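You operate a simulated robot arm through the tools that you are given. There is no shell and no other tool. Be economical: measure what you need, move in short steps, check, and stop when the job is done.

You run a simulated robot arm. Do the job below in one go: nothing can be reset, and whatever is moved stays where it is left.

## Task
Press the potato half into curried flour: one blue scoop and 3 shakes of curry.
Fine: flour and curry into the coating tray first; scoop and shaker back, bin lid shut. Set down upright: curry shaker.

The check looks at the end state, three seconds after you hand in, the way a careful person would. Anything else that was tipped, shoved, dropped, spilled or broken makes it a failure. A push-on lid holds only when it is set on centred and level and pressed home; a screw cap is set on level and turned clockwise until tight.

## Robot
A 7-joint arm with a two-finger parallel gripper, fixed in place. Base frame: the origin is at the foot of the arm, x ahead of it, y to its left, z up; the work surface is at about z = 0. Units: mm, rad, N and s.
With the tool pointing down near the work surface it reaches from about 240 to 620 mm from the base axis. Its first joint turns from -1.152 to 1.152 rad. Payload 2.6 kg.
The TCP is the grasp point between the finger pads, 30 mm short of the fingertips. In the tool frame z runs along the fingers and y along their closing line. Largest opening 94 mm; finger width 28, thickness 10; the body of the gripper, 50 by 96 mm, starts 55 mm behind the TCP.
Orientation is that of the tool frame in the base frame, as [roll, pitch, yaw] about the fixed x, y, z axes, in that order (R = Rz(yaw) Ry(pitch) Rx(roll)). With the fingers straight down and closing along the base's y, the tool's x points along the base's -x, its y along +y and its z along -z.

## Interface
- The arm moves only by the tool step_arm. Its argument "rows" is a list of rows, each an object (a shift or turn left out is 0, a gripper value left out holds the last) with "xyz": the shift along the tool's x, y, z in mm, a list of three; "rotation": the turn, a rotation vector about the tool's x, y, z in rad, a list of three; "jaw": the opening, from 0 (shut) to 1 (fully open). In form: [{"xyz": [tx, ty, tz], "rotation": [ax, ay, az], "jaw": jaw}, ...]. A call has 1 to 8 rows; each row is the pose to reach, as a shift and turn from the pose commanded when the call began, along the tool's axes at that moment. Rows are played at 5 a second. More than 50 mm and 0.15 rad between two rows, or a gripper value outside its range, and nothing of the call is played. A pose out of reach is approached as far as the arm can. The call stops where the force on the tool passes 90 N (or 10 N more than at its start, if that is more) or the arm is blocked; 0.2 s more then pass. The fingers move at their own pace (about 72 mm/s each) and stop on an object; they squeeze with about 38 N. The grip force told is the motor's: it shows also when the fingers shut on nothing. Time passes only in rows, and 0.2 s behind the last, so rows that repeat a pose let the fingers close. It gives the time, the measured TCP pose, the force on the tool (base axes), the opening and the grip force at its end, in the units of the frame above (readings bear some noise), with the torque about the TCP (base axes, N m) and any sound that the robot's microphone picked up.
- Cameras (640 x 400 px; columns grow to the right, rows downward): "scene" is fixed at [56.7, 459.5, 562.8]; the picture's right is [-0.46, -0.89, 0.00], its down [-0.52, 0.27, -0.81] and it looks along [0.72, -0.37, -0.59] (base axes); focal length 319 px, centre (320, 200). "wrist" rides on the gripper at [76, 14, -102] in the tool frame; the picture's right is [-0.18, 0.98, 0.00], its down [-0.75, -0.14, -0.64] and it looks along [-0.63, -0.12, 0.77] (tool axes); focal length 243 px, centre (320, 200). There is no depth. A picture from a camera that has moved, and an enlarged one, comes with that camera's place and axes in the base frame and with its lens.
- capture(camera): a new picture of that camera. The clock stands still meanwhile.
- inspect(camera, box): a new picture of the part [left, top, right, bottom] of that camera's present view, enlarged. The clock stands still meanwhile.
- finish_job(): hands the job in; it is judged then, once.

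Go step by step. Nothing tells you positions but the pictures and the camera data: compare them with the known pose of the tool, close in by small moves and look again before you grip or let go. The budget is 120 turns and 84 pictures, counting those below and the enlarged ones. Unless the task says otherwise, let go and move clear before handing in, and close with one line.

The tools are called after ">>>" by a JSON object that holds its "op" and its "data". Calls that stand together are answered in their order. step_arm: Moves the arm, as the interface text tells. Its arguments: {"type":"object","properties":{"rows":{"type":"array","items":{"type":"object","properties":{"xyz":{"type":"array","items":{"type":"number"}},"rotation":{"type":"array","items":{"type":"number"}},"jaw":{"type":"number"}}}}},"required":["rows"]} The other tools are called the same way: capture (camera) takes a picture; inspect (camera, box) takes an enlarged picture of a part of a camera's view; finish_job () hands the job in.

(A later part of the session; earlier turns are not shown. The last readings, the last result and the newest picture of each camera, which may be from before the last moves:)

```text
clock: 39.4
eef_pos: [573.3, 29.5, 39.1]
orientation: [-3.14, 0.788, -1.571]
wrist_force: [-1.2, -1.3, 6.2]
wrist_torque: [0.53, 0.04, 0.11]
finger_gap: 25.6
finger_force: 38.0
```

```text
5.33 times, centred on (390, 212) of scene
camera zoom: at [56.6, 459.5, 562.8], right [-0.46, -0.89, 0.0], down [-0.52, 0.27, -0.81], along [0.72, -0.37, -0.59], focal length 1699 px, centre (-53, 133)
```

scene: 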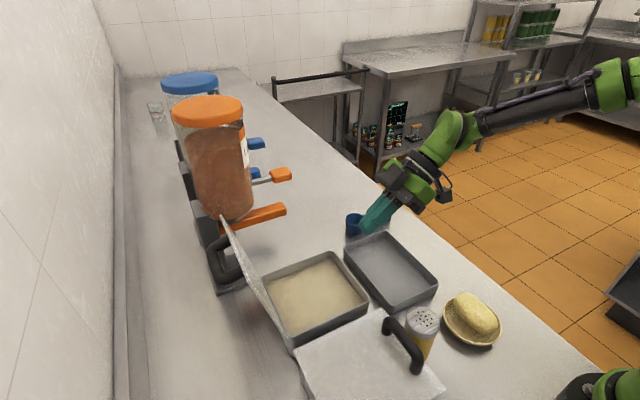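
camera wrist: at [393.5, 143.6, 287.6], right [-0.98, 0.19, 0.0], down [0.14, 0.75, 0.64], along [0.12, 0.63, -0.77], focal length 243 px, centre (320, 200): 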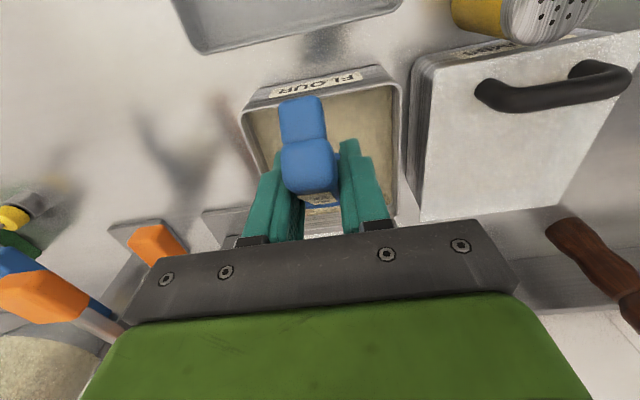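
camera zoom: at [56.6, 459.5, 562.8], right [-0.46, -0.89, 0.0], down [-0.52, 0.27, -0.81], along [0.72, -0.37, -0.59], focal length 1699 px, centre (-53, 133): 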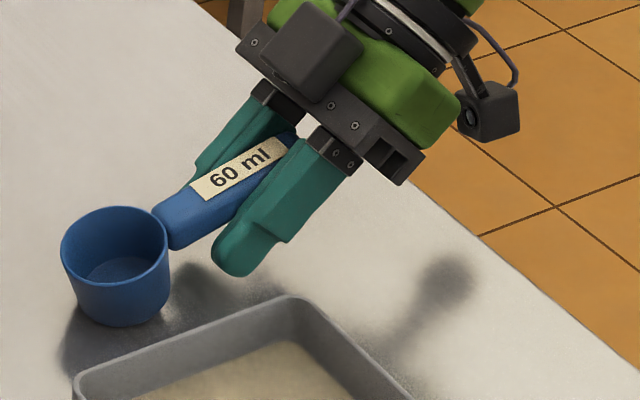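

The cup touches first because the scoop sagged slightly in the grip. I'll trim the tilt so the foot comes down as well.

>>> {"op": "step_arm", "data": {"rows": [{"xyz": [-0.5, 0, -0.5], "rotation": [0, -0.04, 0], "jaw": 0}, {"xyz": [1, 0, 1], "rotation": [0, -0.075, 0]}, {"xyz": [2.5, 0, 2.5], "rotation": [0, -0.085, 0]}, {"xyz": [3.5, 0, 3.5], "rotation": [0, -0.085, 0]}]}}

>>> {"op": "inspect", "data": {"camera": "wrist", "box": [160, 0, 480, 200]}}

>>> {"op": "inspect", "data": {"camera": "scene", "box": [330, 175, 450, 250]}}

```text
clock: 40.4
eef_pos: [572.9, 27.6, 32.6]
orientation: [3.141, 0.872, -1.571]
wrist_force: [0.3, 0.2, -0.1]
wrist_torque: [-0.01, 0.0, -0.01]
finger_gap: 25.6
finger_force: 38.2
```

```text
2.00 times, centred on (320, 100) of wrist
camera zoom: at [558.7, -99.4, 39.1], right [-0.98, 0.12, 0.14], down [0.14, -0.01, 0.99], along [0.12, 0.99, -0.01], focal length 485 px, centre (320, 400)
```

zoom: 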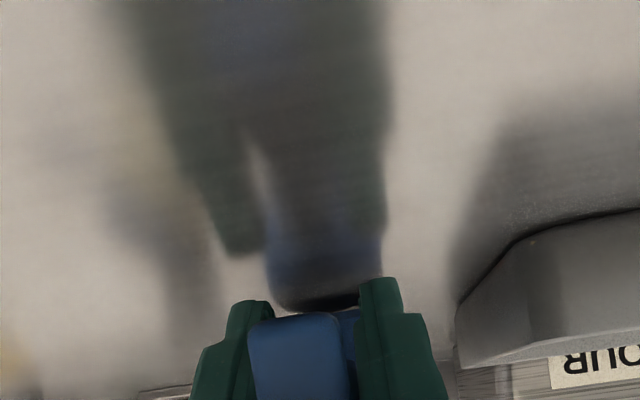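

```text
5.33 times, centred on (390, 212) of scene
camera zoom: at [56.7, 459.5, 562.8], right [-0.46, -0.89, 0.0], down [-0.52, 0.27, -0.81], along [0.72, -0.37, -0.59], focal length 1699 px, centre (-53, 133)
```

zoom: 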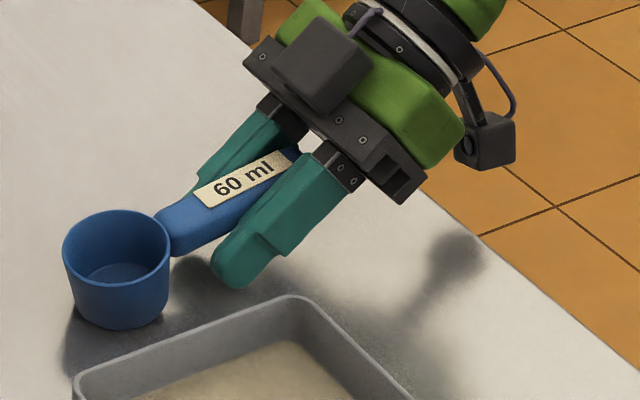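

The scoop is still slightly nose-down in the grip, with the foot about 15–20 mm up. The cup is at the table, so I'll ease the grip open and let the foot settle.

>>> {"op": "step_arm", "data": {"rows": [{"xyz": [1, 0, 0.8], "jaw": 0}, {"xyz": [1, 0, 0.8], "jaw": 0.25}, {"xyz": [1, 0, 0.8], "jaw": 0.29}, {"xyz": [1, 0, 0.8], "jaw": 0.33}, {"xyz": [1, 0, 0.8], "jaw": 0.45}, {"xyz": [1, 0, 0.8], "jaw": 0.5}]}}

>>> {"op": "inspect", "data": {"camera": "scene", "box": [330, 175, 450, 250]}}

```text
clock: 41.8
eef_pos: [573.8, 28.2, 30.9]
orientation: [3.14, 0.869, -1.571]
wrist_force: [0.0, -0.1, 0.5]
wrist_torque: [0.01, -0.04, -0.01]
finger_gap: 47.0
finger_force: 0.1
```

```text
5.33 times, centred on (390, 212) of scene
camera zoom: at [56.7, 459.5, 562.8], right [-0.46, -0.89, 0.0], down [-0.52, 0.27, -0.81], along [0.72, -0.37, -0.59], focal length 1699 px, centre (-53, 133)
```

zoom: 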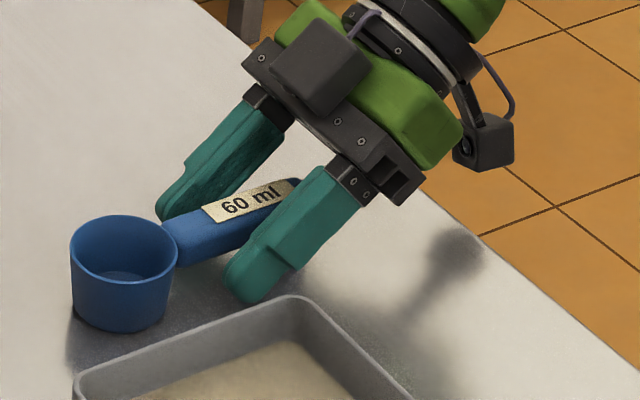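

The scoop is back on its foot at its original place. I'll retreat upward and go on to the curry shaker.

>>> {"op": "step_arm", "data": {"rows": [{"xyz": [-12, 0, -10], "jaw": 0.6}, {"xyz": [-40, 0, -34]}, {"xyz": [-70, 0, -59]}, {"xyz": [-100, 0, -84]}, {"xyz": [-130, 0, -110]}]}}

>>> {"op": "step_arm", "data": {"rows": [{"xyz": [0, 45, 0], "rotation": [0, 0.06, 0], "jaw": 0.9}, {"xyz": [0, 90, 0], "rotation": [0, 0.12, 0]}, {"xyz": [0, 135, 0], "rotation": [0, 0.12, 0]}, {"xyz": [0, 180, 0], "rotation": [0, 0.12, 0]}, {"xyz": [0, 225, 0], "rotation": [0, 0.12, 0]}, {"xyz": [0, 270, 0], "rotation": [0, 0.12, 0]}, {"xyz": [0, 315, 0], "rotation": [0, 0.12, 0]}]}}

>>> {"op": "capture", "data": {"camera": "wrist"}}

>>> {"op": "capture", "data": {"camera": "scene"}}

```text
clock: 43.0
eef_pos: [573.8, 27.3, 200.5]
orientation: [3.142, 0.872, -1.572]
wrist_force: [-0.1, -0.6, 0.0]
wrist_torque: [0.01, -0.03, -0.02]
finger_gap: 56.5
finger_force: 0.2
```

```text
clock: 44.6
eef_pos: [256.8, 28.7, 202.7]
orientation: [-3.14, 0.751, -1.57]
wrist_force: [-1.0, -0.1, 0.1]
wrist_torque: [0.03, -0.01, -0.02]
finger_gap: 84.5
finger_force: 0.0
```

```text
41 pictures are left
camera wrist: at [243.4, -97.2, 224.9], right [-0.98, 0.14, 0.12], down [0.14, 0.11, 0.98], along [0.12, 0.98, -0.13], focal length 243 px, centre (320, 200)
```

wrist: 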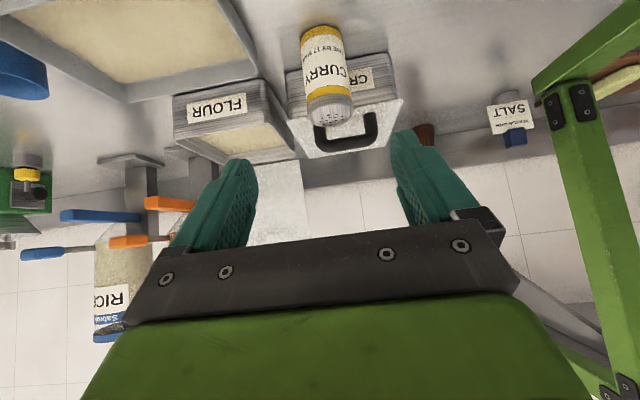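

```text
40 pictures are left
```

scene: 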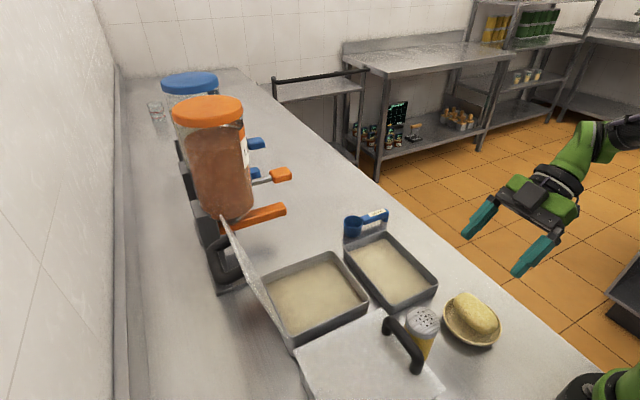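

The shaker, labelled CURRY, stands at about (252, 170) with its top at z≈90. I'll approach along the tool axis.

>>> {"op": "step_arm", "data": {"rows": [{"xyz": [-4, 3, 40], "jaw": 0.88}, {"xyz": [-8, 5, 80]}, {"xyz": [-8, 5, 115]}, {"xyz": [-8, 5, 140]}]}}

>>> {"op": "capture", "data": {"camera": "wrist"}}

>>> {"op": "inspect", "data": {"camera": "scene", "box": [340, 220, 580, 370]}}

```text
clock: 45.6
eef_pos: [252.5, 128.8, 104.1]
orientation: [3.141, 0.748, -1.573]
wrist_force: [-0.2, 0.2, 0.7]
wrist_torque: [0.01, -0.03, -0.01]
finger_gap: 82.6
finger_force: 0.0
```

```text
39 pictures are left
camera wrist: at [238.5, 3.0, 126.0], right [-0.98, 0.14, 0.13], down [0.14, 0.11, 0.98], along [0.12, 0.98, -0.13], focal length 243 px, centre (320, 200)
```

wrist: 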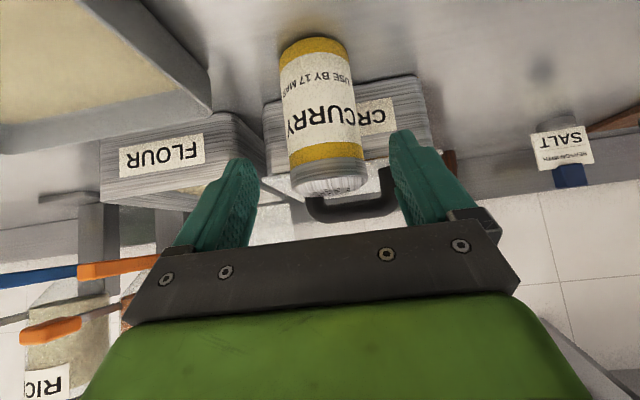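

```text
2.67 times, centred on (460, 295) of scene
camera zoom: at [56.7, 459.5, 562.8], right [-0.46, -0.89, 0.0], down [-0.52, 0.27, -0.81], along [0.72, -0.37, -0.59], focal length 850 px, centre (-53, -53)
```

zoom: 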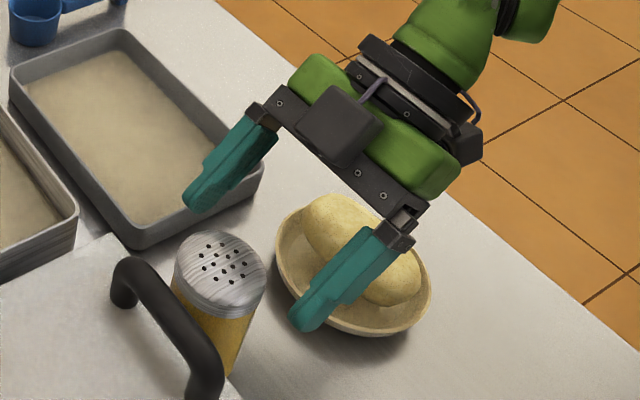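

>>> {"op": "step_arm", "data": {"rows": [{"xyz": [0, 0, 15], "jaw": 0.88}, {"xyz": [0, 0, 30]}, {"xyz": [0, 0, 42]}, {"xyz": [0, 0, 50]}, {"xyz": [0, 0, 50]}]}}

>>> {"op": "capture", "data": {"camera": "wrist"}}

>>> {"op": "inspect", "data": {"camera": "scene", "box": [340, 240, 580, 390]}}

```text
clock: 46.8
eef_pos: [251.9, 163.9, 67.4]
orientation: [-3.141, 0.75, -1.572]
wrist_force: [0.4, 0.2, 0.5]
wrist_torque: [0.02, 0.01, -0.02]
finger_gap: 82.8
finger_force: 0.1
```

```text
37 pictures are left
camera wrist: at [238.4, 38.0, 89.4], right [-0.98, 0.14, 0.13], down [0.14, 0.11, 0.98], along [0.12, 0.98, -0.13], focal length 243 px, centre (320, 200)
```

wrist: 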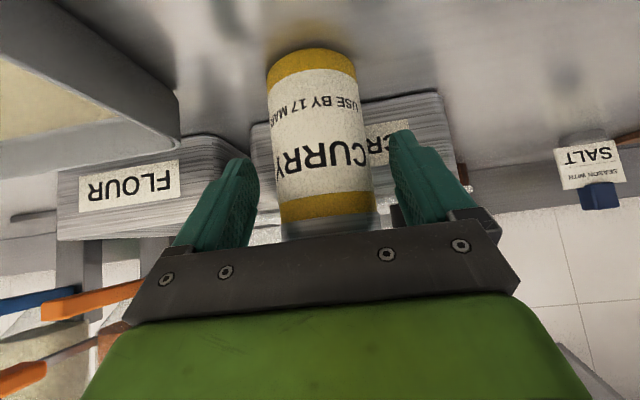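

```text
2.67 times, centred on (460, 315) of scene
camera zoom: at [56.7, 459.5, 562.8], right [-0.46, -0.89, 0.0], down [-0.52, 0.27, -0.81], along [0.72, -0.37, -0.59], focal length 850 px, centre (-53, -107)
```

zoom: 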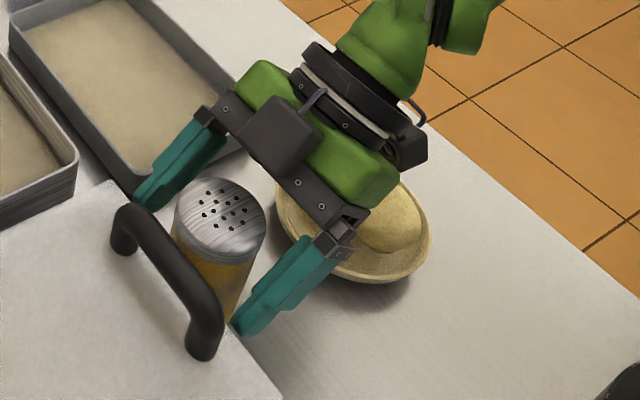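

The shaker sits between the pads, so I'm closing the grip and lifting gently.

>>> {"op": "step_arm", "data": {"rows": [{"jaw": 0.65}, {"jaw": 0.4}, {"jaw": 0.2}, {"jaw": 0.0}, {"jaw": 0.0}, {"jaw": 0}]}}

>>> {"op": "step_arm", "data": {"rows": [{"xyz": [-1.5, 0, -1.5], "jaw": 0}, {"xyz": [-4, 0, -4.4]}, {"xyz": [-7, 0, -7.5]}, {"xyz": [-11, 0, -11.7]}]}}

>>> {"op": "inspect", "data": {"camera": "scene", "box": [340, 240, 580, 390]}}

```text
clock: 48.2
eef_pos: [252.3, 163.7, 66.8]
orientation: [-3.142, 0.751, -1.571]
wrist_force: [0.6, -0.3, -0.2]
wrist_torque: [0.02, -0.04, 0.03]
finger_gap: 55.3
finger_force: 38.3
```

```text
clock: 49.2
eef_pos: [254.1, 163.8, 83.7]
orientation: [-3.141, 0.752, -1.572]
wrist_force: [0.4, -0.7, -1.4]
wrist_torque: [-0.01, -0.01, -0.02]
finger_gap: 55.4
finger_force: 38.2
```

```text
2.67 times, centred on (460, 315) of scene
camera zoom: at [56.7, 459.5, 562.8], right [-0.46, -0.89, 0.0], down [-0.52, 0.27, -0.81], along [0.72, -0.37, -0.59], focal length 850 px, centre (-53, -107)
```

zoom: 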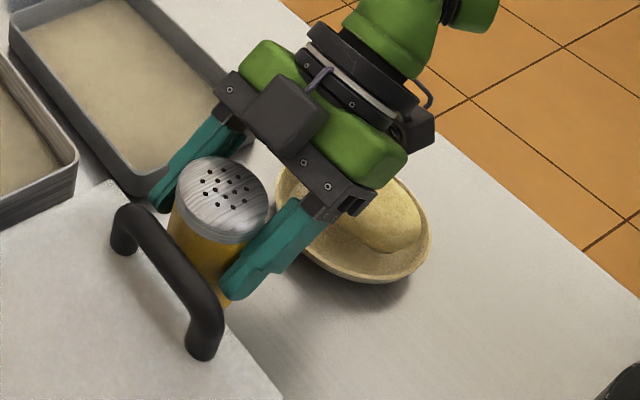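

The shaker is off the table. I'll lift it and carry it upright over the coating tray.

>>> {"op": "step_arm", "data": {"rows": [{"xyz": [-10, 0, -11], "jaw": 0}, {"xyz": [-27, 0, -29]}, {"xyz": [-47, 0, -50]}, {"xyz": [-67, 0, -72]}, {"xyz": [-87, 0, -93]}, {"xyz": [-107, 0, -115]}, {"xyz": [-119, 0, -128]}]}}

>>> {"op": "step_arm", "data": {"rows": [{"xyz": [7, -20, -6], "jaw": 0}, {"xyz": [17, -50, -15]}, {"xyz": [27, -80, -25]}, {"xyz": [37, -110, -34]}, {"xyz": [45, -138, -42]}, {"xyz": [51, -160, -47.7]}]}}

>>> {"op": "step_arm", "data": {"rows": [{"rotation": [0, 0.13, 0], "jaw": 0}, {"rotation": [0, 0.26, 0]}, {"rotation": [0, 0.39, 0]}, {"rotation": [0, 0.52, 0]}, {"rotation": [0, 0.65, 0]}, {"rotation": [0, 0.75, 0]}]}}

>>> {"op": "inspect", "data": {"camera": "scene", "box": [240, 90, 560, 290]}}

```text
clock: 50.8
eef_pos: [254.3, 162.0, 258.4]
orientation: [3.139, 0.749, -1.571]
wrist_force: [0.8, -0.8, -1.3]
wrist_torque: [0.0, 0.02, -0.03]
finger_gap: 55.1
finger_force: 37.8
```

```text
clock: 52.2
eef_pos: [411.8, 94.8, 260.1]
orientation: [-3.14, 0.752, -1.572]
wrist_force: [0.1, 0.8, -1.1]
wrist_torque: [0.01, -0.05, 0.0]
finger_gap: 55.1
finger_force: 38.2
```

```text
clock: 53.6
eef_pos: [412.3, 93.9, 261.5]
orientation: [-3.139, -0.002, -1.572]
wrist_force: [0.7, 0.0, -1.2]
wrist_torque: [0.01, -0.01, 0.02]
finger_gap: 54.9
finger_force: 37.7
```

```text
2.00 times, centred on (400, 190) of scene
camera zoom: at [56.7, 459.5, 562.8], right [-0.46, -0.89, 0.0], down [-0.52, 0.27, -0.81], along [0.72, -0.37, -0.59], focal length 637 px, centre (160, 220)
```

zoom: 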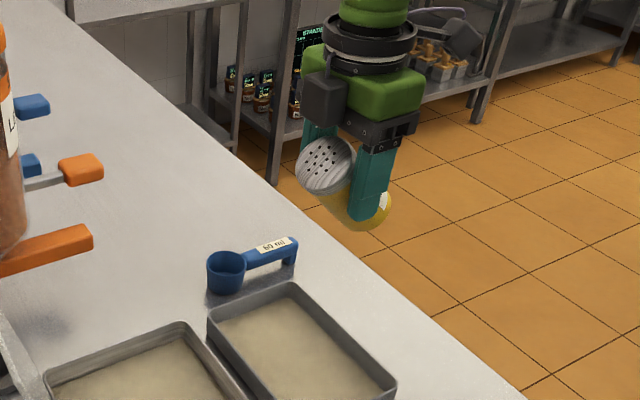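

>>> {"op": "step_arm", "data": {"rows": [{"xyz": [0, 0, 5], "rotation": [0, 0.14, 0], "jaw": 0}, {"xyz": [0, 0, 10], "rotation": [0, 0.28, 0]}, {"xyz": [0, 0, 15], "rotation": [0, 0.42, 0]}, {"xyz": [0, 0, 20], "rotation": [0, 0.56, 0]}, {"xyz": [0, 0, 25], "rotation": [0, 0.7, 0]}, {"xyz": [0, 0, 30], "rotation": [0, 0.84, 0]}, {"xyz": [0, 0, 35], "rotation": [0, 0.98, 0]}, {"xyz": [0, 0, 40], "rotation": [0, 1.12, 0]}]}}

>>> {"op": "step_arm", "data": {"rows": [{"rotation": [0, 0.14, 0], "jaw": 0}, {"rotation": [0, 0.28, 0]}, {"rotation": [0, 0.42, 0]}, {"rotation": [0, 0.56, 0]}]}}

>>> {"op": "inspect", "data": {"camera": "scene", "box": [240, 130, 560, 330]}}

```text
clock: 55.4
eef_pos: [413.8, 93.8, 219.4]
orientation: [-3.14, -1.122, -1.572]
wrist_force: [0.2, 0.2, -0.8]
wrist_torque: [0.03, 0.01, 0.02]
finger_gap: 54.9
finger_force: 37.6
```

```text
clock: 56.4
eef_pos: [413.1, 94.2, 219.6]
orientation: [-0.005, -1.459, 1.575]
wrist_force: [0.0, 0.4, -1.1]
wrist_torque: [0.03, 0.0, -0.02]
finger_gap: 55.3
finger_force: 37.9
```

```text
2.00 times, centred on (400, 230) of scene
camera zoom: at [56.7, 459.5, 562.8], right [-0.46, -0.89, 0.0], down [-0.52, 0.27, -0.81], along [0.72, -0.37, -0.59], focal length 637 px, centre (160, 140)
```

zoom: 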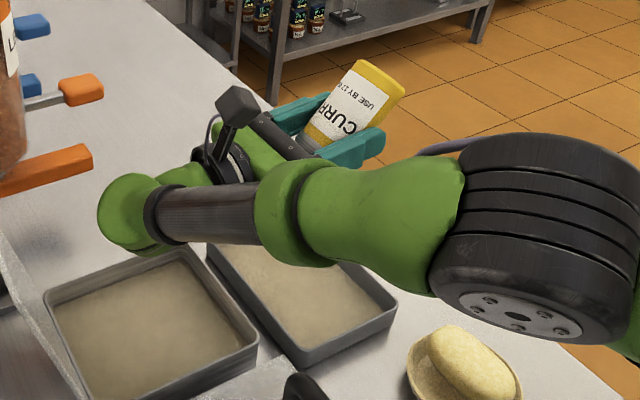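

The shaker is about 140° over. I'll tip it slightly more, lower it, and do one shake stroke, watching for sound and curry.

>>> {"op": "step_arm", "data": {"rows": [{"xyz": [-15, 0, 0], "rotation": [0, 0.1, 0], "jaw": 0}, {"xyz": [-30, 0, 0], "rotation": [0, 0.2, 0]}, {"xyz": [-40, 0, 0], "rotation": [0, 0.2, 0]}, {"xyz": [-40, 0, 0], "rotation": [0, 0.2, 0]}]}}

>>> {"op": "inspect", "data": {"camera": "scene", "box": [300, 150, 500, 275]}}

```text
clock: 57.4
eef_pos: [413.3, 90.2, 179.4]
orientation: [-0.002, -1.259, 1.571]
wrist_force: [-1.0, -0.3, -1.9]
wrist_torque: [0.0, 0.04, -0.01]
finger_gap: 55.1
finger_force: 38.2
```

```text
3.20 times, centred on (400, 212) of scene
camera zoom: at [56.7, 459.5, 562.8], right [-0.46, -0.89, 0.0], down [-0.52, 0.27, -0.81], along [0.72, -0.37, -0.59], focal length 1019 px, centre (64, 160)
```

zoom: 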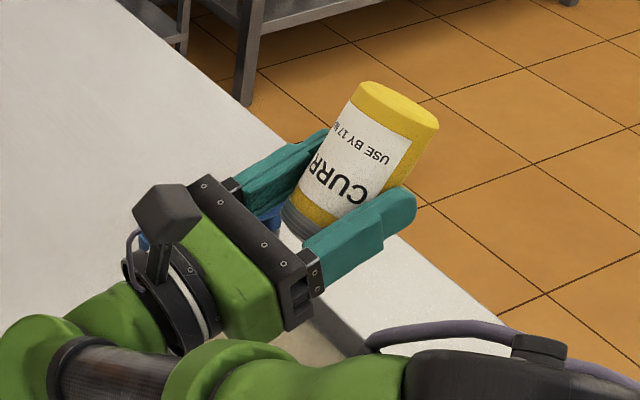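

>>> {"op": "step_arm", "data": {"rows": [{"xyz": [28.5, 0, 9.2], "jaw": 0}, {"xyz": [0, 0, 0]}, {"xyz": [0, 0, 0]}]}}

>>> {"op": "inspect", "data": {"camera": "scene", "box": [300, 170, 500, 295]}}

```text
clock: 58.2
eef_pos: [414.6, 93.3, 180.6]
orientation: [0.0, -1.262, 1.569]
wrist_force: [-0.3, 0.2, -0.8]
wrist_torque: [0.01, -0.01, -0.04]
finger_gap: 55.3
finger_force: 37.9
```

```text
3.20 times, centred on (400, 232) of scene
camera zoom: at [56.7, 459.5, 562.8], right [-0.46, -0.89, 0.0], down [-0.52, 0.27, -0.81], along [0.72, -0.37, -0.59], focal length 1019 px, centre (64, 96)
```

zoom: 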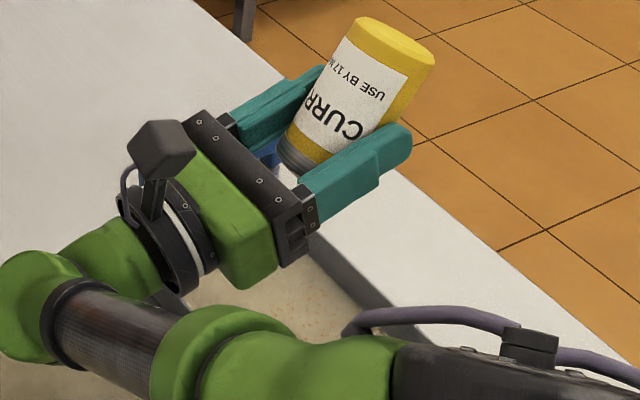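

There are reddish specks on the flour now. I'll check the tray with the wrist camera to judge how much one stroke dispensed.

>>> {"op": "capture", "data": {"camera": "wrist"}}

>>> {"op": "inspect", "data": {"camera": "scene", "box": [340, 240, 440, 303]}}

```text
30 pictures are left
camera wrist: at [400.5, 213.7, 221.6], right [-0.98, -0.06, -0.18], down [0.14, 0.38, -0.91], along [0.12, -0.92, -0.37], focal length 243 px, centre (320, 200)
```

wrist: 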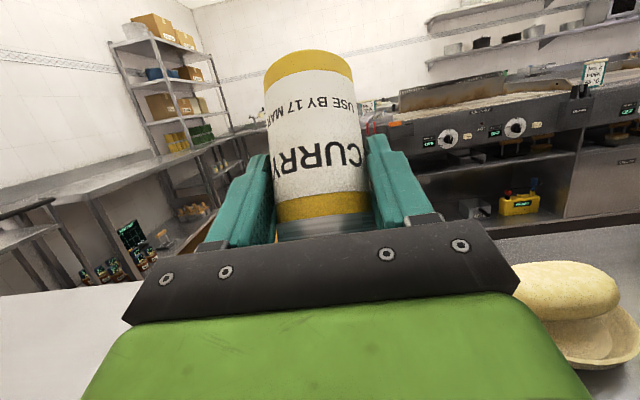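

```text
6.35 times, centred on (390, 272) of scene
camera zoom: at [56.7, 459.5, 562.8], right [-0.46, -0.89, 0.0], down [-0.52, 0.27, -0.81], along [0.72, -0.37, -0.59], focal length 2023 px, centre (-124, -254)
```

zoom: 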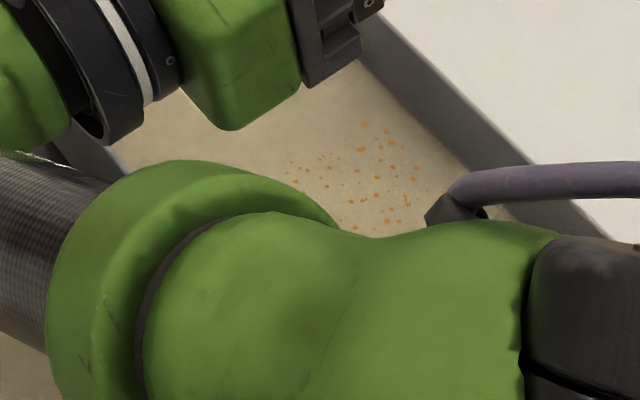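

>>> {"op": "step_arm", "data": {"rows": [{"xyz": [28.5, 0, 9.2], "jaw": 0}, {"xyz": [0, 0, 0]}, {"xyz": [0, 0, 0]}]}}

>>> {"op": "inspect", "data": {"camera": "scene", "box": [340, 240, 440, 303]}}

```text
clock: 59.0
eef_pos: [413.3, 93.3, 183.0]
orientation: [0.0, -1.263, 1.571]
wrist_force: [-0.2, 0.4, -0.3]
wrist_torque: [0.01, -0.01, -0.02]
finger_gap: 55.0
finger_force: 37.6
```

```text
6.35 times, centred on (390, 272) of scene
camera zoom: at [56.7, 459.5, 562.8], right [-0.46, -0.89, 0.0], down [-0.52, 0.27, -0.81], along [0.72, -0.37, -0.59], focal length 2023 px, centre (-124, -254)
```

zoom: 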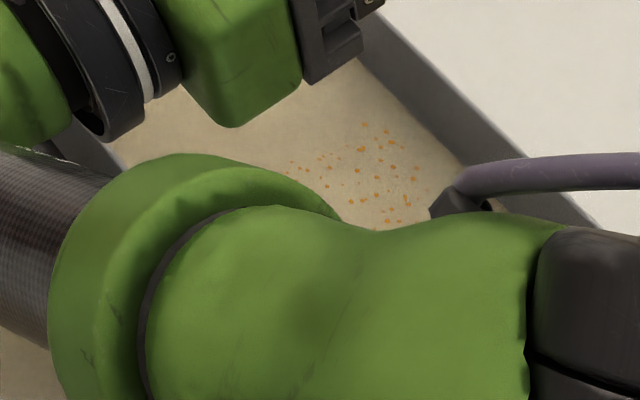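

>>> {"op": "step_arm", "data": {"rows": [{"jaw": 0}, {"jaw": 0}, {"jaw": 0}]}}

>>> {"op": "inspect", "data": {"camera": "scene", "box": [370, 250, 420, 281]}}

```text
clock: 59.8
eef_pos: [413.4, 93.7, 182.5]
orientation: [0.001, -1.262, 1.569]
wrist_force: [0.4, -0.1, -1.5]
wrist_torque: [0.02, 0.01, -0.01]
finger_gap: 55.1
finger_force: 38.2
```

```text
12.80 times, centred on (395, 266) of scene
camera zoom: at [56.7, 459.5, 562.8], right [-0.46, -0.89, 0.0], down [-0.52, 0.27, -0.81], along [0.72, -0.37, -0.59], focal length 4078 px, centre (-640, -638)
```

zoom: 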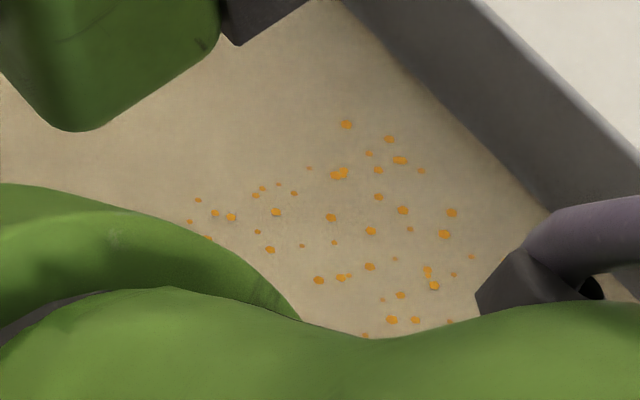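

The speck pattern looks unchanged after the second stroke, so it apparently dispensed nothing. I'll do one slightly stronger stroke and compare.

>>> {"op": "step_arm", "data": {"rows": [{"xyz": [38, 0, 12.3], "jaw": 0}, {"xyz": [0, 0, 0]}, {"xyz": [0, 0, 0]}, {"xyz": [0, 0, 0]}]}}

>>> {"op": "inspect", "data": {"camera": "scene", "box": [370, 250, 420, 281]}}

```text
clock: 60.8
eef_pos: [414.0, 93.0, 182.4]
orientation: [0.0, -1.261, 1.57]
wrist_force: [0.4, -0.9, -1.1]
wrist_torque: [0.0, -0.03, -0.01]
finger_gap: 55.2
finger_force: 38.8
```

```text
12.80 times, centred on (395, 266) of scene
camera zoom: at [56.7, 459.5, 562.8], right [-0.46, -0.89, 0.0], down [-0.52, 0.27, -0.81], along [0.72, -0.37, -0.59], focal length 4078 px, centre (-640, -638)
```

zoom: 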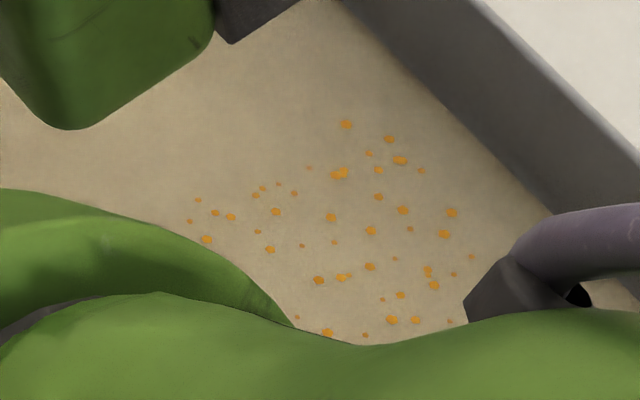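

The pattern is still the same, but the arm hides part of the tray. I'll tip the shaker back to about horizontal and up for a clear view.

>>> {"op": "step_arm", "data": {"rows": [{"xyz": [9, 0, 3], "rotation": [0, -0.14, 0], "jaw": 0}, {"xyz": [18, 0, 6], "rotation": [0, -0.28, 0]}, {"xyz": [27, 0, 9], "rotation": [0, -0.42, 0]}, {"xyz": [36, 0, 12], "rotation": [0, -0.56, 0]}, {"xyz": [45, 0, 15], "rotation": [0, -0.7, 0]}, {"xyz": [54, 0, 18], "rotation": [0, -0.84, 0]}, {"xyz": [60, 0, 20], "rotation": [0, -0.98, 0]}, {"xyz": [66, 0, 22], "rotation": [0, -1.12, 0]}]}}

>>> {"op": "step_arm", "data": {"rows": [{"xyz": [0, 0, 0], "rotation": [0, -0.14, 0], "jaw": 0}, {"rotation": [0, -0.28, 0]}, {"rotation": [0, -0.42, 0]}, {"rotation": [0, -0.56, 0]}, {"rotation": [0, -0.7, 0]}, {"rotation": [0, -0.84, 0]}]}}

>>> {"op": "inspect", "data": {"camera": "scene", "box": [330, 220, 450, 320]}}

```text
clock: 62.6
eef_pos: [413.0, 89.8, 249.9]
orientation: [3.142, -0.758, -1.571]
wrist_force: [0.1, -0.3, -1.1]
wrist_torque: [0.05, 0.0, 0.02]
finger_gap: 55.0
finger_force: 37.8
```

```text
clock: 64.0
eef_pos: [413.5, 87.8, 249.6]
orientation: [-3.141, 0.083, -1.572]
wrist_force: [-0.7, 0.7, -0.5]
wrist_torque: [-0.02, -0.02, 0.02]
finger_gap: 55.1
finger_force: 37.9
```

```text
4.00 times, centred on (390, 270) of scene
camera zoom: at [56.7, 459.5, 562.8], right [-0.46, -0.89, 0.0], down [-0.52, 0.27, -0.81], along [0.72, -0.37, -0.59], focal length 1274 px, centre (40, -80)
```

zoom: 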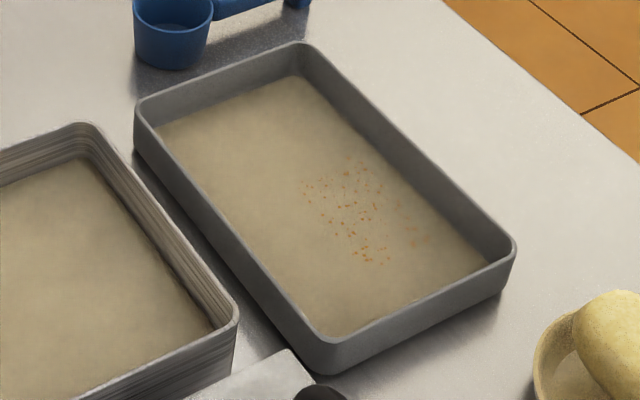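

>>> {"op": "inspect", "data": {"camera": "scene", "box": [390, 252, 446, 292]}}

>>> {"op": "capture", "data": {"camera": "wrist"}}

```text
10.00 times, centred on (418, 272) of scene
camera zoom: at [56.7, 459.5, 562.8], right [-0.46, -0.89, 0.0], down [-0.52, 0.27, -0.81], along [0.72, -0.37, -0.59], focal length 3186 px, centre (-660, -520)
```

zoom: 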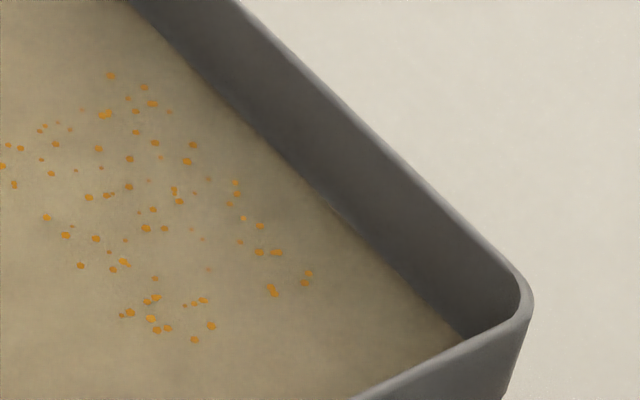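

```text
23 pictures are left
camera wrist: at [399.7, 4.0, 344.4], right [-0.98, 0.18, 0.01], down [0.14, 0.7, 0.7], along [0.12, 0.69, -0.71], focal length 243 px, centre (320, 200)
```

wrist: 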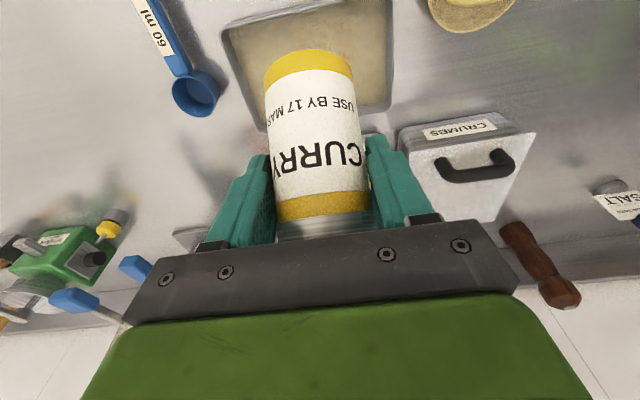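

The curry has landed well inside the tray, and I made three deliberate shake strokes. I'll turn the shaker fully upright and carry it back to its place.

>>> {"op": "step_arm", "data": {"rows": [{"rotation": [0, -0.14, 0], "jaw": 0}, {"rotation": [0, -0.28, 0]}, {"rotation": [0, -0.42, 0]}, {"rotation": [0, -0.56, 0]}, {"rotation": [0, -0.668, 0]}, {"rotation": [0, -0.668, 0]}]}}

>>> {"op": "step_arm", "data": {"rows": [{"xyz": [-8, 25, 8], "jaw": 0}, {"xyz": [-18, 58, 17]}, {"xyz": [-28, 90, 27]}, {"xyz": [-38, 122, 36]}, {"xyz": [-48, 148, 45]}, {"xyz": [-55, 161, 51.5]}, {"xyz": [-55, 161, 51.5]}]}}

>>> {"op": "inspect", "data": {"camera": "scene", "box": [340, 190, 580, 340]}}

```text
clock: 65.4
eef_pos: [412.9, 90.4, 250.5]
orientation: [3.141, 0.75, -1.571]
wrist_force: [-0.2, 0.0, -0.8]
wrist_torque: [-0.03, -0.01, -0.02]
finger_gap: 55.0
finger_force: 37.8
```

```text
clock: 67.0
eef_pos: [251.9, 163.3, 248.7]
orientation: [3.142, 0.749, -1.571]
wrist_force: [0.1, 0.8, -1.0]
wrist_torque: [0.01, 0.0, -0.01]
finger_gap: 55.3
finger_force: 38.3
```

```text
2.67 times, centred on (460, 265) of scene
camera zoom: at [56.7, 459.5, 562.8], right [-0.46, -0.89, 0.0], down [-0.52, 0.27, -0.81], along [0.72, -0.37, -0.59], focal length 850 px, centre (-53, 27)
```

zoom: 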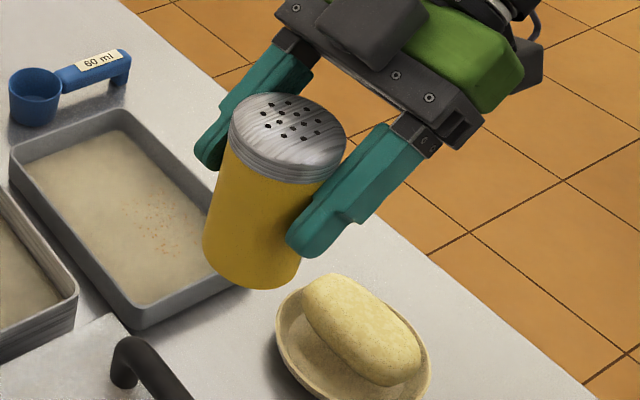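

>>> {"op": "step_arm", "data": {"rows": [{"xyz": [13, 0, 14], "jaw": 0}, {"xyz": [34, 0, 37]}, {"xyz": [58, 0, 62]}, {"xyz": [82, 0, 88]}, {"xyz": [100, 0, 107]}, {"xyz": [112, 0, 120]}, {"xyz": [116, 0, 124]}]}}

>>> {"op": "step_arm", "data": {"rows": [{"xyz": [2, 0, 2.2], "jaw": 0}, {"xyz": [4, 0, 4.4]}, {"xyz": [6, 0, 6.4]}, {"xyz": [7.5, 0, 8]}]}}

>>> {"op": "inspect", "data": {"camera": "scene", "box": [340, 240, 580, 390]}}

```text
clock: 68.6
eef_pos: [252.3, 164.4, 77.7]
orientation: [3.141, 0.748, -1.57]
wrist_force: [0.5, -0.1, -1.9]
wrist_torque: [-0.01, -0.01, 0.02]
finger_gap: 55.1
finger_force: 38.3
```

```text
clock: 69.6
eef_pos: [252.2, 163.6, 68.0]
orientation: [-3.141, 0.749, -1.573]
wrist_force: [-0.3, 0.1, -1.0]
wrist_torque: [-0.02, 0.0, 0.02]
finger_gap: 55.0
finger_force: 38.4
```

```text
2.67 times, centred on (460, 315) of scene
camera zoom: at [56.7, 459.5, 562.8], right [-0.46, -0.89, 0.0], down [-0.52, 0.27, -0.81], along [0.72, -0.37, -0.59], focal length 850 px, centre (-53, -107)
```

zoom: 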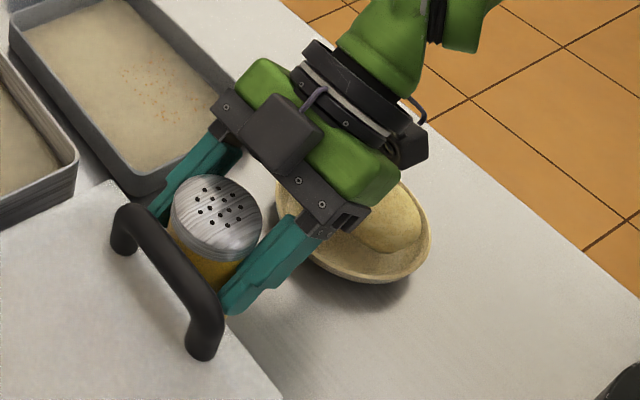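

>>> {"op": "step_arm", "data": {"rows": [{"xyz": [0.8, 0, 0.9], "jaw": 0}, {"xyz": [1.4, 0, 1.5]}, {"xyz": [1.4, 0, 1.5]}]}}

>>> {"op": "step_arm", "data": {"rows": [{"jaw": 0.62}, {"jaw": 0.7}, {"jaw": 0.8}, {"jaw": 0.88}, {"jaw": 0.88}]}}

>>> {"op": "step_arm", "data": {"rows": [{"xyz": [0, 0, -15]}, {"xyz": [0, 0, -35]}, {"xyz": [0, 0, -65]}, {"xyz": [0, 0, -100]}, {"xyz": [-20, 0, -130]}, {"xyz": [-50, 0, -150]}]}}

>>> {"op": "capture", "data": {"camera": "scene"}}

```text
clock: 70.4
eef_pos: [252.5, 165.1, 68.5]
orientation: [-3.139, 0.751, -1.569]
wrist_force: [-3.7, -2.3, 28.6]
wrist_torque: [0.3, 0.0, 0.03]
finger_gap: 55.4
finger_force: 38.9
```

```text
clock: 71.6
eef_pos: [253.4, 162.6, 67.9]
orientation: [3.14, 0.75, -1.57]
wrist_force: [0.3, -0.2, -0.4]
wrist_torque: [-0.04, 0.01, -0.02]
finger_gap: 82.9
finger_force: 0.0
```

```text
clock: 73.0
eef_pos: [251.9, 96.8, 208.8]
orientation: [-3.142, 0.746, -1.572]
wrist_force: [0.5, 0.4, 0.0]
wrist_torque: [-0.03, 0.0, 0.03]
finger_gap: 82.9
finger_force: 0.2
```

```text
20 pictures are left
```

scene: 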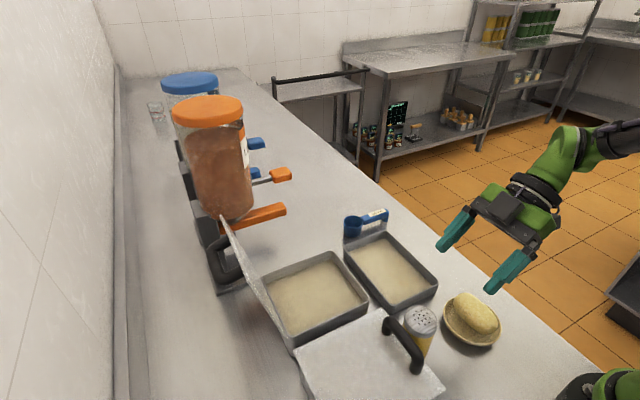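

The shaker is back upright in its spot. Next is the potato: I'll bring the tool vertical, turn it to close along y, and move above the bowl.

>>> {"op": "step_arm", "data": {"rows": [{"xyz": [5, 0, -8], "rotation": [0, 0.14, 0], "jaw": 1.0}, {"xyz": [10, 0, -15], "rotation": [0, 0.28, 0]}, {"xyz": [15, 0, -20], "rotation": [0, 0.42, 0]}, {"xyz": [15, 0, -20], "rotation": [0, 0.56, 0]}, {"xyz": [15, 0, -20], "rotation": [0, 0.7, 0]}, {"xyz": [15, 0, -20], "rotation": [0, 0.749, 0]}]}}

>>> {"op": "step_arm", "data": {"rows": [{"rotation": [0, 0, 0.14]}, {"rotation": [0, 0, 0.28]}, {"rotation": [0, 0, 0.42]}, {"rotation": [0, 0, 0.56]}, {"rotation": [0, 0, 0.7]}, {"rotation": [0, 0, 0.84]}, {"rotation": [0, 0, 0.98]}, {"rotation": [0, 0, 1.12]}]}}

>>> {"op": "step_arm", "data": {"rows": [{"rotation": [0, 0, 0.14]}, {"rotation": [0, 0, 0.28]}, {"rotation": [0, 0, 0.42]}, {"rotation": [0, 0, 0.451]}]}}

```text
clock: 74.4
eef_pos: [251.8, 72.1, 214.3]
orientation: [-3.141, -0.005, -1.571]
wrist_force: [-0.8, -0.8, 0.1]
wrist_torque: [-0.02, 0.01, 0.0]
finger_gap: 94.2
finger_force: 0.0
```

```text
clock: 76.2
eef_pos: [250.4, 73.6, 215.5]
orientation: [-3.141, -0.001, -2.695]
wrist_force: [0.1, -0.1, -0.4]
wrist_torque: [-0.03, -0.03, 0.01]
finger_gap: 94.1
finger_force: 0.0
```

```text
clock: 77.2
eef_pos: [252.0, 73.4, 215.0]
orientation: [-3.141, -0.002, 3.141]
wrist_force: [-0.8, 0.0, -0.3]
wrist_torque: [0.01, -0.01, -0.02]
finger_gap: 94.0
finger_force: 0.2
```

>>> {"op": "step_arm", "data": {"rows": [{"xyz": [7, -14, 20]}, {"xyz": [14, -27, 45]}, {"xyz": [14, -27, 45]}]}}

>>> {"op": "inspect", "data": {"camera": "wrist", "box": [160, 0, 480, 200]}}

>>> {"op": "inspect", "data": {"camera": "scene", "box": [400, 230, 560, 360]}}

```text
clock: 78.0
eef_pos: [240.5, 45.4, 167.7]
orientation: [-3.14, 0.001, 3.139]
wrist_force: [-0.8, -0.3, -0.4]
wrist_torque: [0.0, -0.04, -0.02]
finger_gap: 94.0
finger_force: 0.0
```

```text
2.00 times, centred on (320, 100) of wrist
camera zoom: at [163.7, 59.2, 269.3], right [0.19, 0.98, 0.0], down [0.75, -0.14, 0.64], along [0.63, -0.12, -0.77], focal length 485 px, centre (320, 400)
```

zoom: 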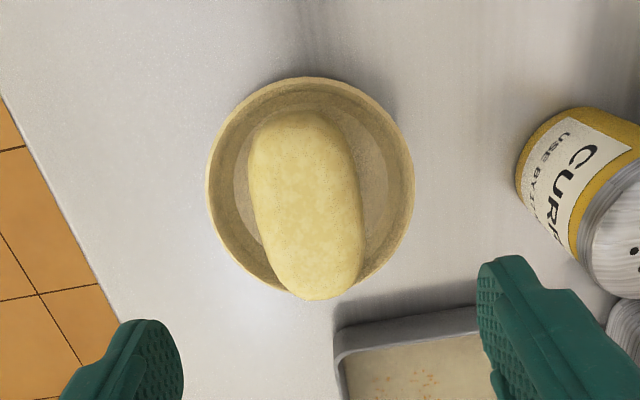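

```text
3.08 times, centred on (480, 295) of scene
camera zoom: at [56.7, 459.5, 562.8], right [-0.46, -0.89, 0.0], down [-0.52, 0.27, -0.81], along [0.72, -0.37, -0.59], focal length 980 px, centre (-172, -92)
```

zoom: 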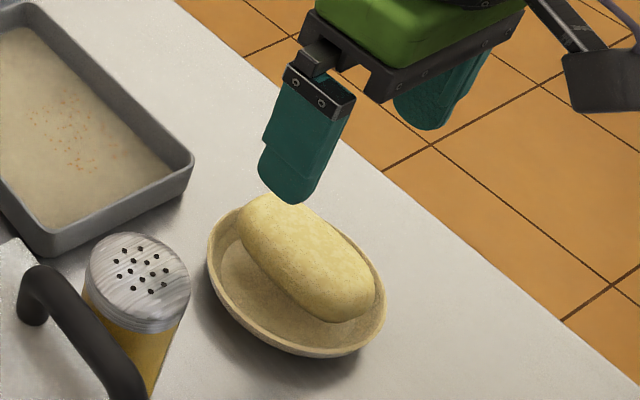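

The potato half is about 47 mm wide in y, centred near (240, 39), cut face down in the dish. I'll narrow the jaws to about 60 mm so the fingers fit inside the rim, then descend part way.

>>> {"op": "step_arm", "data": {"rows": [{"xyz": [1, -3, 10], "jaw": 0.63}, {"xyz": [1.5, -5.9, 35]}, {"xyz": [1.5, -5.9, 60]}, {"xyz": [1.5, -5.9, 78]}, {"xyz": [1.5, -5.9, 78]}]}}

>>> {"op": "capture", "data": {"camera": "wrist"}}

>>> {"op": "inspect", "data": {"camera": "scene", "box": [400, 250, 560, 350]}}

```text
clock: 79.2
eef_pos: [237.1, 42.0, 90.8]
orientation: [-3.14, 0.0, -3.141]
wrist_force: [0.0, -0.4, 0.7]
wrist_torque: [0.0, 0.04, -0.02]
finger_gap: 59.0
finger_force: 0.0
```

```text
17 pictures are left
camera wrist: at [161.0, 55.9, 192.5], right [0.18, 0.98, 0.0], down [0.75, -0.14, 0.64], along [0.63, -0.12, -0.77], focal length 243 px, centre (320, 200)
```

wrist: 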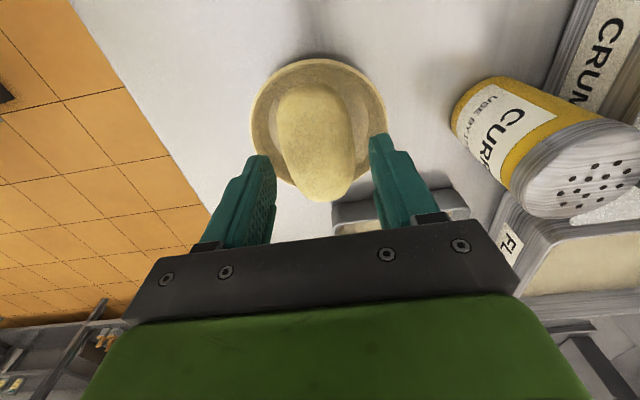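

```text
4.00 times, centred on (480, 300) of scene
camera zoom: at [56.7, 459.5, 562.8], right [-0.46, -0.89, 0.0], down [-0.52, 0.27, -0.81], along [0.72, -0.37, -0.59], focal length 1274 px, centre (-320, -200)
```

zoom: 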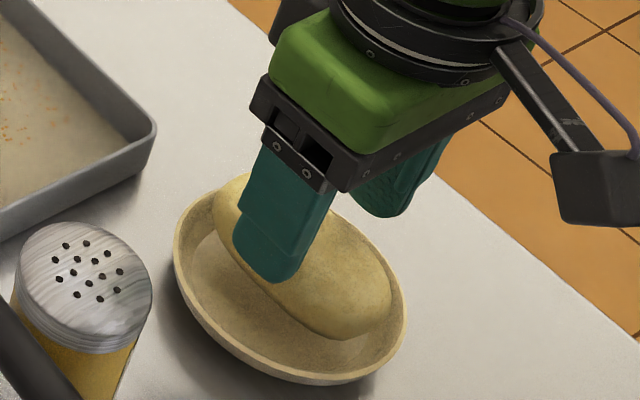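

>>> {"op": "step_arm", "data": {"rows": [{"xyz": [0, 0, 12], "jaw": 0.63}, {"xyz": [0, 0, 22]}, {"xyz": [0, 0, 30]}, {"xyz": [0, 0, 36]}]}}

>>> {"op": "inspect", "data": {"camera": "scene", "box": [400, 250, 560, 350]}}

```text
clock: 80.2
eef_pos: [238.2, 40.8, 55.0]
orientation: [-3.141, 0.001, 3.141]
wrist_force: [0.0, 0.3, -0.3]
wrist_torque: [-0.04, -0.01, -0.01]
finger_gap: 59.2
finger_force: 0.0
```

```text
4.00 times, centred on (480, 300) of scene
camera zoom: at [56.7, 459.5, 562.8], right [-0.46, -0.89, 0.0], down [-0.52, 0.27, -0.81], along [0.72, -0.37, -0.59], focal length 1274 px, centre (-320, -200)
```

zoom: 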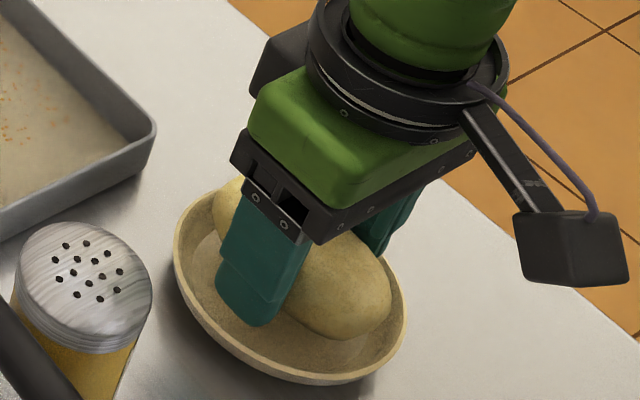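

>>> {"op": "step_arm", "data": {"rows": [{"xyz": [0, 0, 4], "jaw": 0.63}, {"xyz": [0, 0, 8]}, {"xyz": [0, 0, 8]}]}}

>>> {"op": "step_arm", "data": {"rows": [{"jaw": 0.5}, {"jaw": 0.4}, {"jaw": 0.2}, {"jaw": 0}, {"jaw": 0}]}}

>>> {"op": "step_arm", "data": {"rows": [{"xyz": [0, 0, -3], "jaw": 0}, {"xyz": [0, 0, -8]}, {"xyz": [0, 0, -16]}, {"xyz": [0, 0, -26]}, {"xyz": [0, 0, -40]}]}}

>>> {"op": "inspect", "data": {"camera": "scene", "box": [400, 230, 560, 330]}}

```text
clock: 81.0
eef_pos: [237.9, 39.6, 47.7]
orientation: [-3.141, -0.002, 3.141]
wrist_force: [1.9, 0.5, 1.9]
wrist_torque: [0.0, 0.0, 0.01]
finger_gap: 58.4
finger_force: 0.1
```

```text
clock: 82.2
eef_pos: [237.0, 40.5, 48.6]
orientation: [-3.141, 0.0, 3.141]
wrist_force: [0.1, -0.1, 0.4]
wrist_torque: [-0.02, 0.02, -0.03]
finger_gap: 54.0
finger_force: 37.7
```

```text
clock: 83.4
eef_pos: [234.4, 41.5, 88.2]
orientation: [-3.141, 0.0, 3.141]
wrist_force: [-0.3, -0.6, -1.1]
wrist_torque: [0.0, 0.0, 0.02]
finger_gap: 53.9
finger_force: 37.8
```

```text
4.00 times, centred on (480, 280) of scene
camera zoom: at [56.7, 459.5, 562.8], right [-0.46, -0.89, 0.0], down [-0.52, 0.27, -0.81], along [0.72, -0.37, -0.59], focal length 1274 px, centre (-320, -120)
```

zoom: 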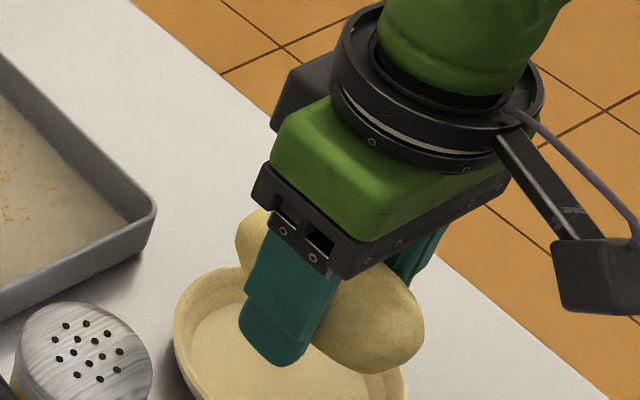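

The potato is gripped and the dish stayed put. I'll lift and carry it over the curry patch in the tray.

>>> {"op": "step_arm", "data": {"rows": [{"xyz": [0, 0, -15], "jaw": 0}, {"xyz": [0, 0, -35]}, {"xyz": [0, 0, -55]}, {"xyz": [-30, 8, -62]}, {"xyz": [-65, 18, -62]}, {"xyz": [-100, 28, -62]}, {"xyz": [-135, 38, -62]}, {"xyz": [-165, 44, -62]}]}}

>>> {"op": "step_arm", "data": {"rows": [{"xyz": [-3, 0, 20], "jaw": 0}, {"xyz": [-3, 0, 45]}, {"xyz": [-3, 0, 65]}, {"xyz": [-3, 0, 80]}, {"xyz": [-3, 0, 90]}]}}

>>> {"op": "inspect", "data": {"camera": "scene", "box": [320, 190, 480, 310]}}

```text
clock: 85.2
eef_pos: [399.7, 82.6, 152.2]
orientation: [3.141, 0.001, 3.141]
wrist_force: [0.2, -0.1, -2.1]
wrist_torque: [0.02, 0.0, 0.0]
finger_gap: 54.1
finger_force: 37.9
```

```text
clock: 86.4
eef_pos: [402.7, 82.0, 62.2]
orientation: [-3.139, 0.0, 3.14]
wrist_force: [0.0, -0.6, -0.7]
wrist_torque: [0.05, 0.0, -0.05]
finger_gap: 53.8
finger_force: 37.7
```

```text
3.33 times, centred on (400, 250) of scene
camera zoom: at [56.7, 459.5, 562.8], right [-0.46, -0.89, 0.0], down [-0.52, 0.27, -0.81], along [0.72, -0.37, -0.59], focal length 1062 px, centre (53, 33)
```

zoom: 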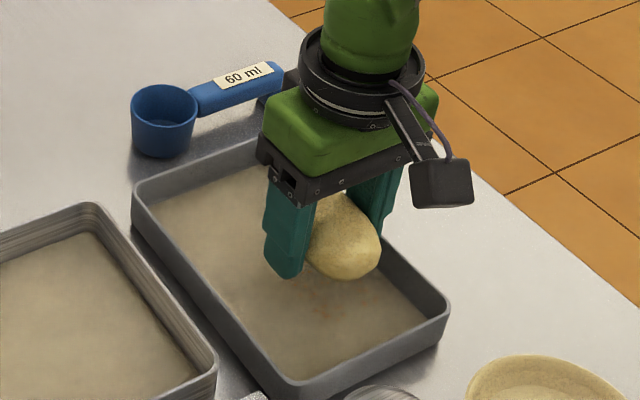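

>>> {"op": "step_arm", "data": {"rows": [{"xyz": [0, 8, 5], "jaw": 0}, {"xyz": [0, 8, 12]}, {"xyz": [0, 8, 17]}, {"xyz": [0, 8, 21]}]}}

```text
clock: 87.4
eef_pos: [403.8, 92.4, 38.9]
orientation: [-3.141, -0.001, -3.141]
wrist_force: [0.9, 0.0, -1.8]
wrist_torque: [0.01, -0.01, 0.02]
finger_gap: 53.7
finger_force: 38.4
```

>>> {"op": "step_arm", "data": {"rows": [{"xyz": [0, 0, 2], "jaw": 0}, {"xyz": [0, 0, 4]}]}}

>>> {"op": "inspect", "data": {"camera": "scene", "box": [340, 200, 460, 300]}}

```text
clock: 88.0
eef_pos: [403.0, 91.3, 34.6]
orientation: [-3.138, 0.001, 3.141]
wrist_force: [0.5, 0.0, -1.7]
wrist_torque: [0.01, -0.02, 0.01]
finger_gap: 53.7
finger_force: 38.3
```

```text
4.00 times, centred on (400, 250) of scene
camera zoom: at [56.7, 459.5, 562.8], right [-0.46, -0.89, 0.0], down [-0.52, 0.27, -0.81], along [0.72, -0.37, -0.59], focal length 1274 px, centre (0, 0)
```

zoom: 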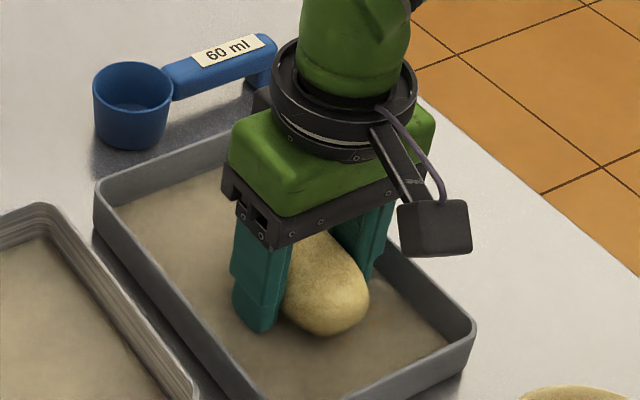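

>>> {"op": "step_arm", "data": {"rows": [{"xyz": [0, 0, 1], "jaw": 0}, {"xyz": [0, 0, 2]}, {"xyz": [0, 0, 3]}]}}

```text
clock: 88.8
eef_pos: [404.7, 91.9, 33.3]
orientation: [3.141, 0.004, 3.14]
wrist_force: [-15.6, -7.1, 42.0]
wrist_torque: [0.13, 0.7, 0.34]
finger_gap: 53.7
finger_force: 38.3
```

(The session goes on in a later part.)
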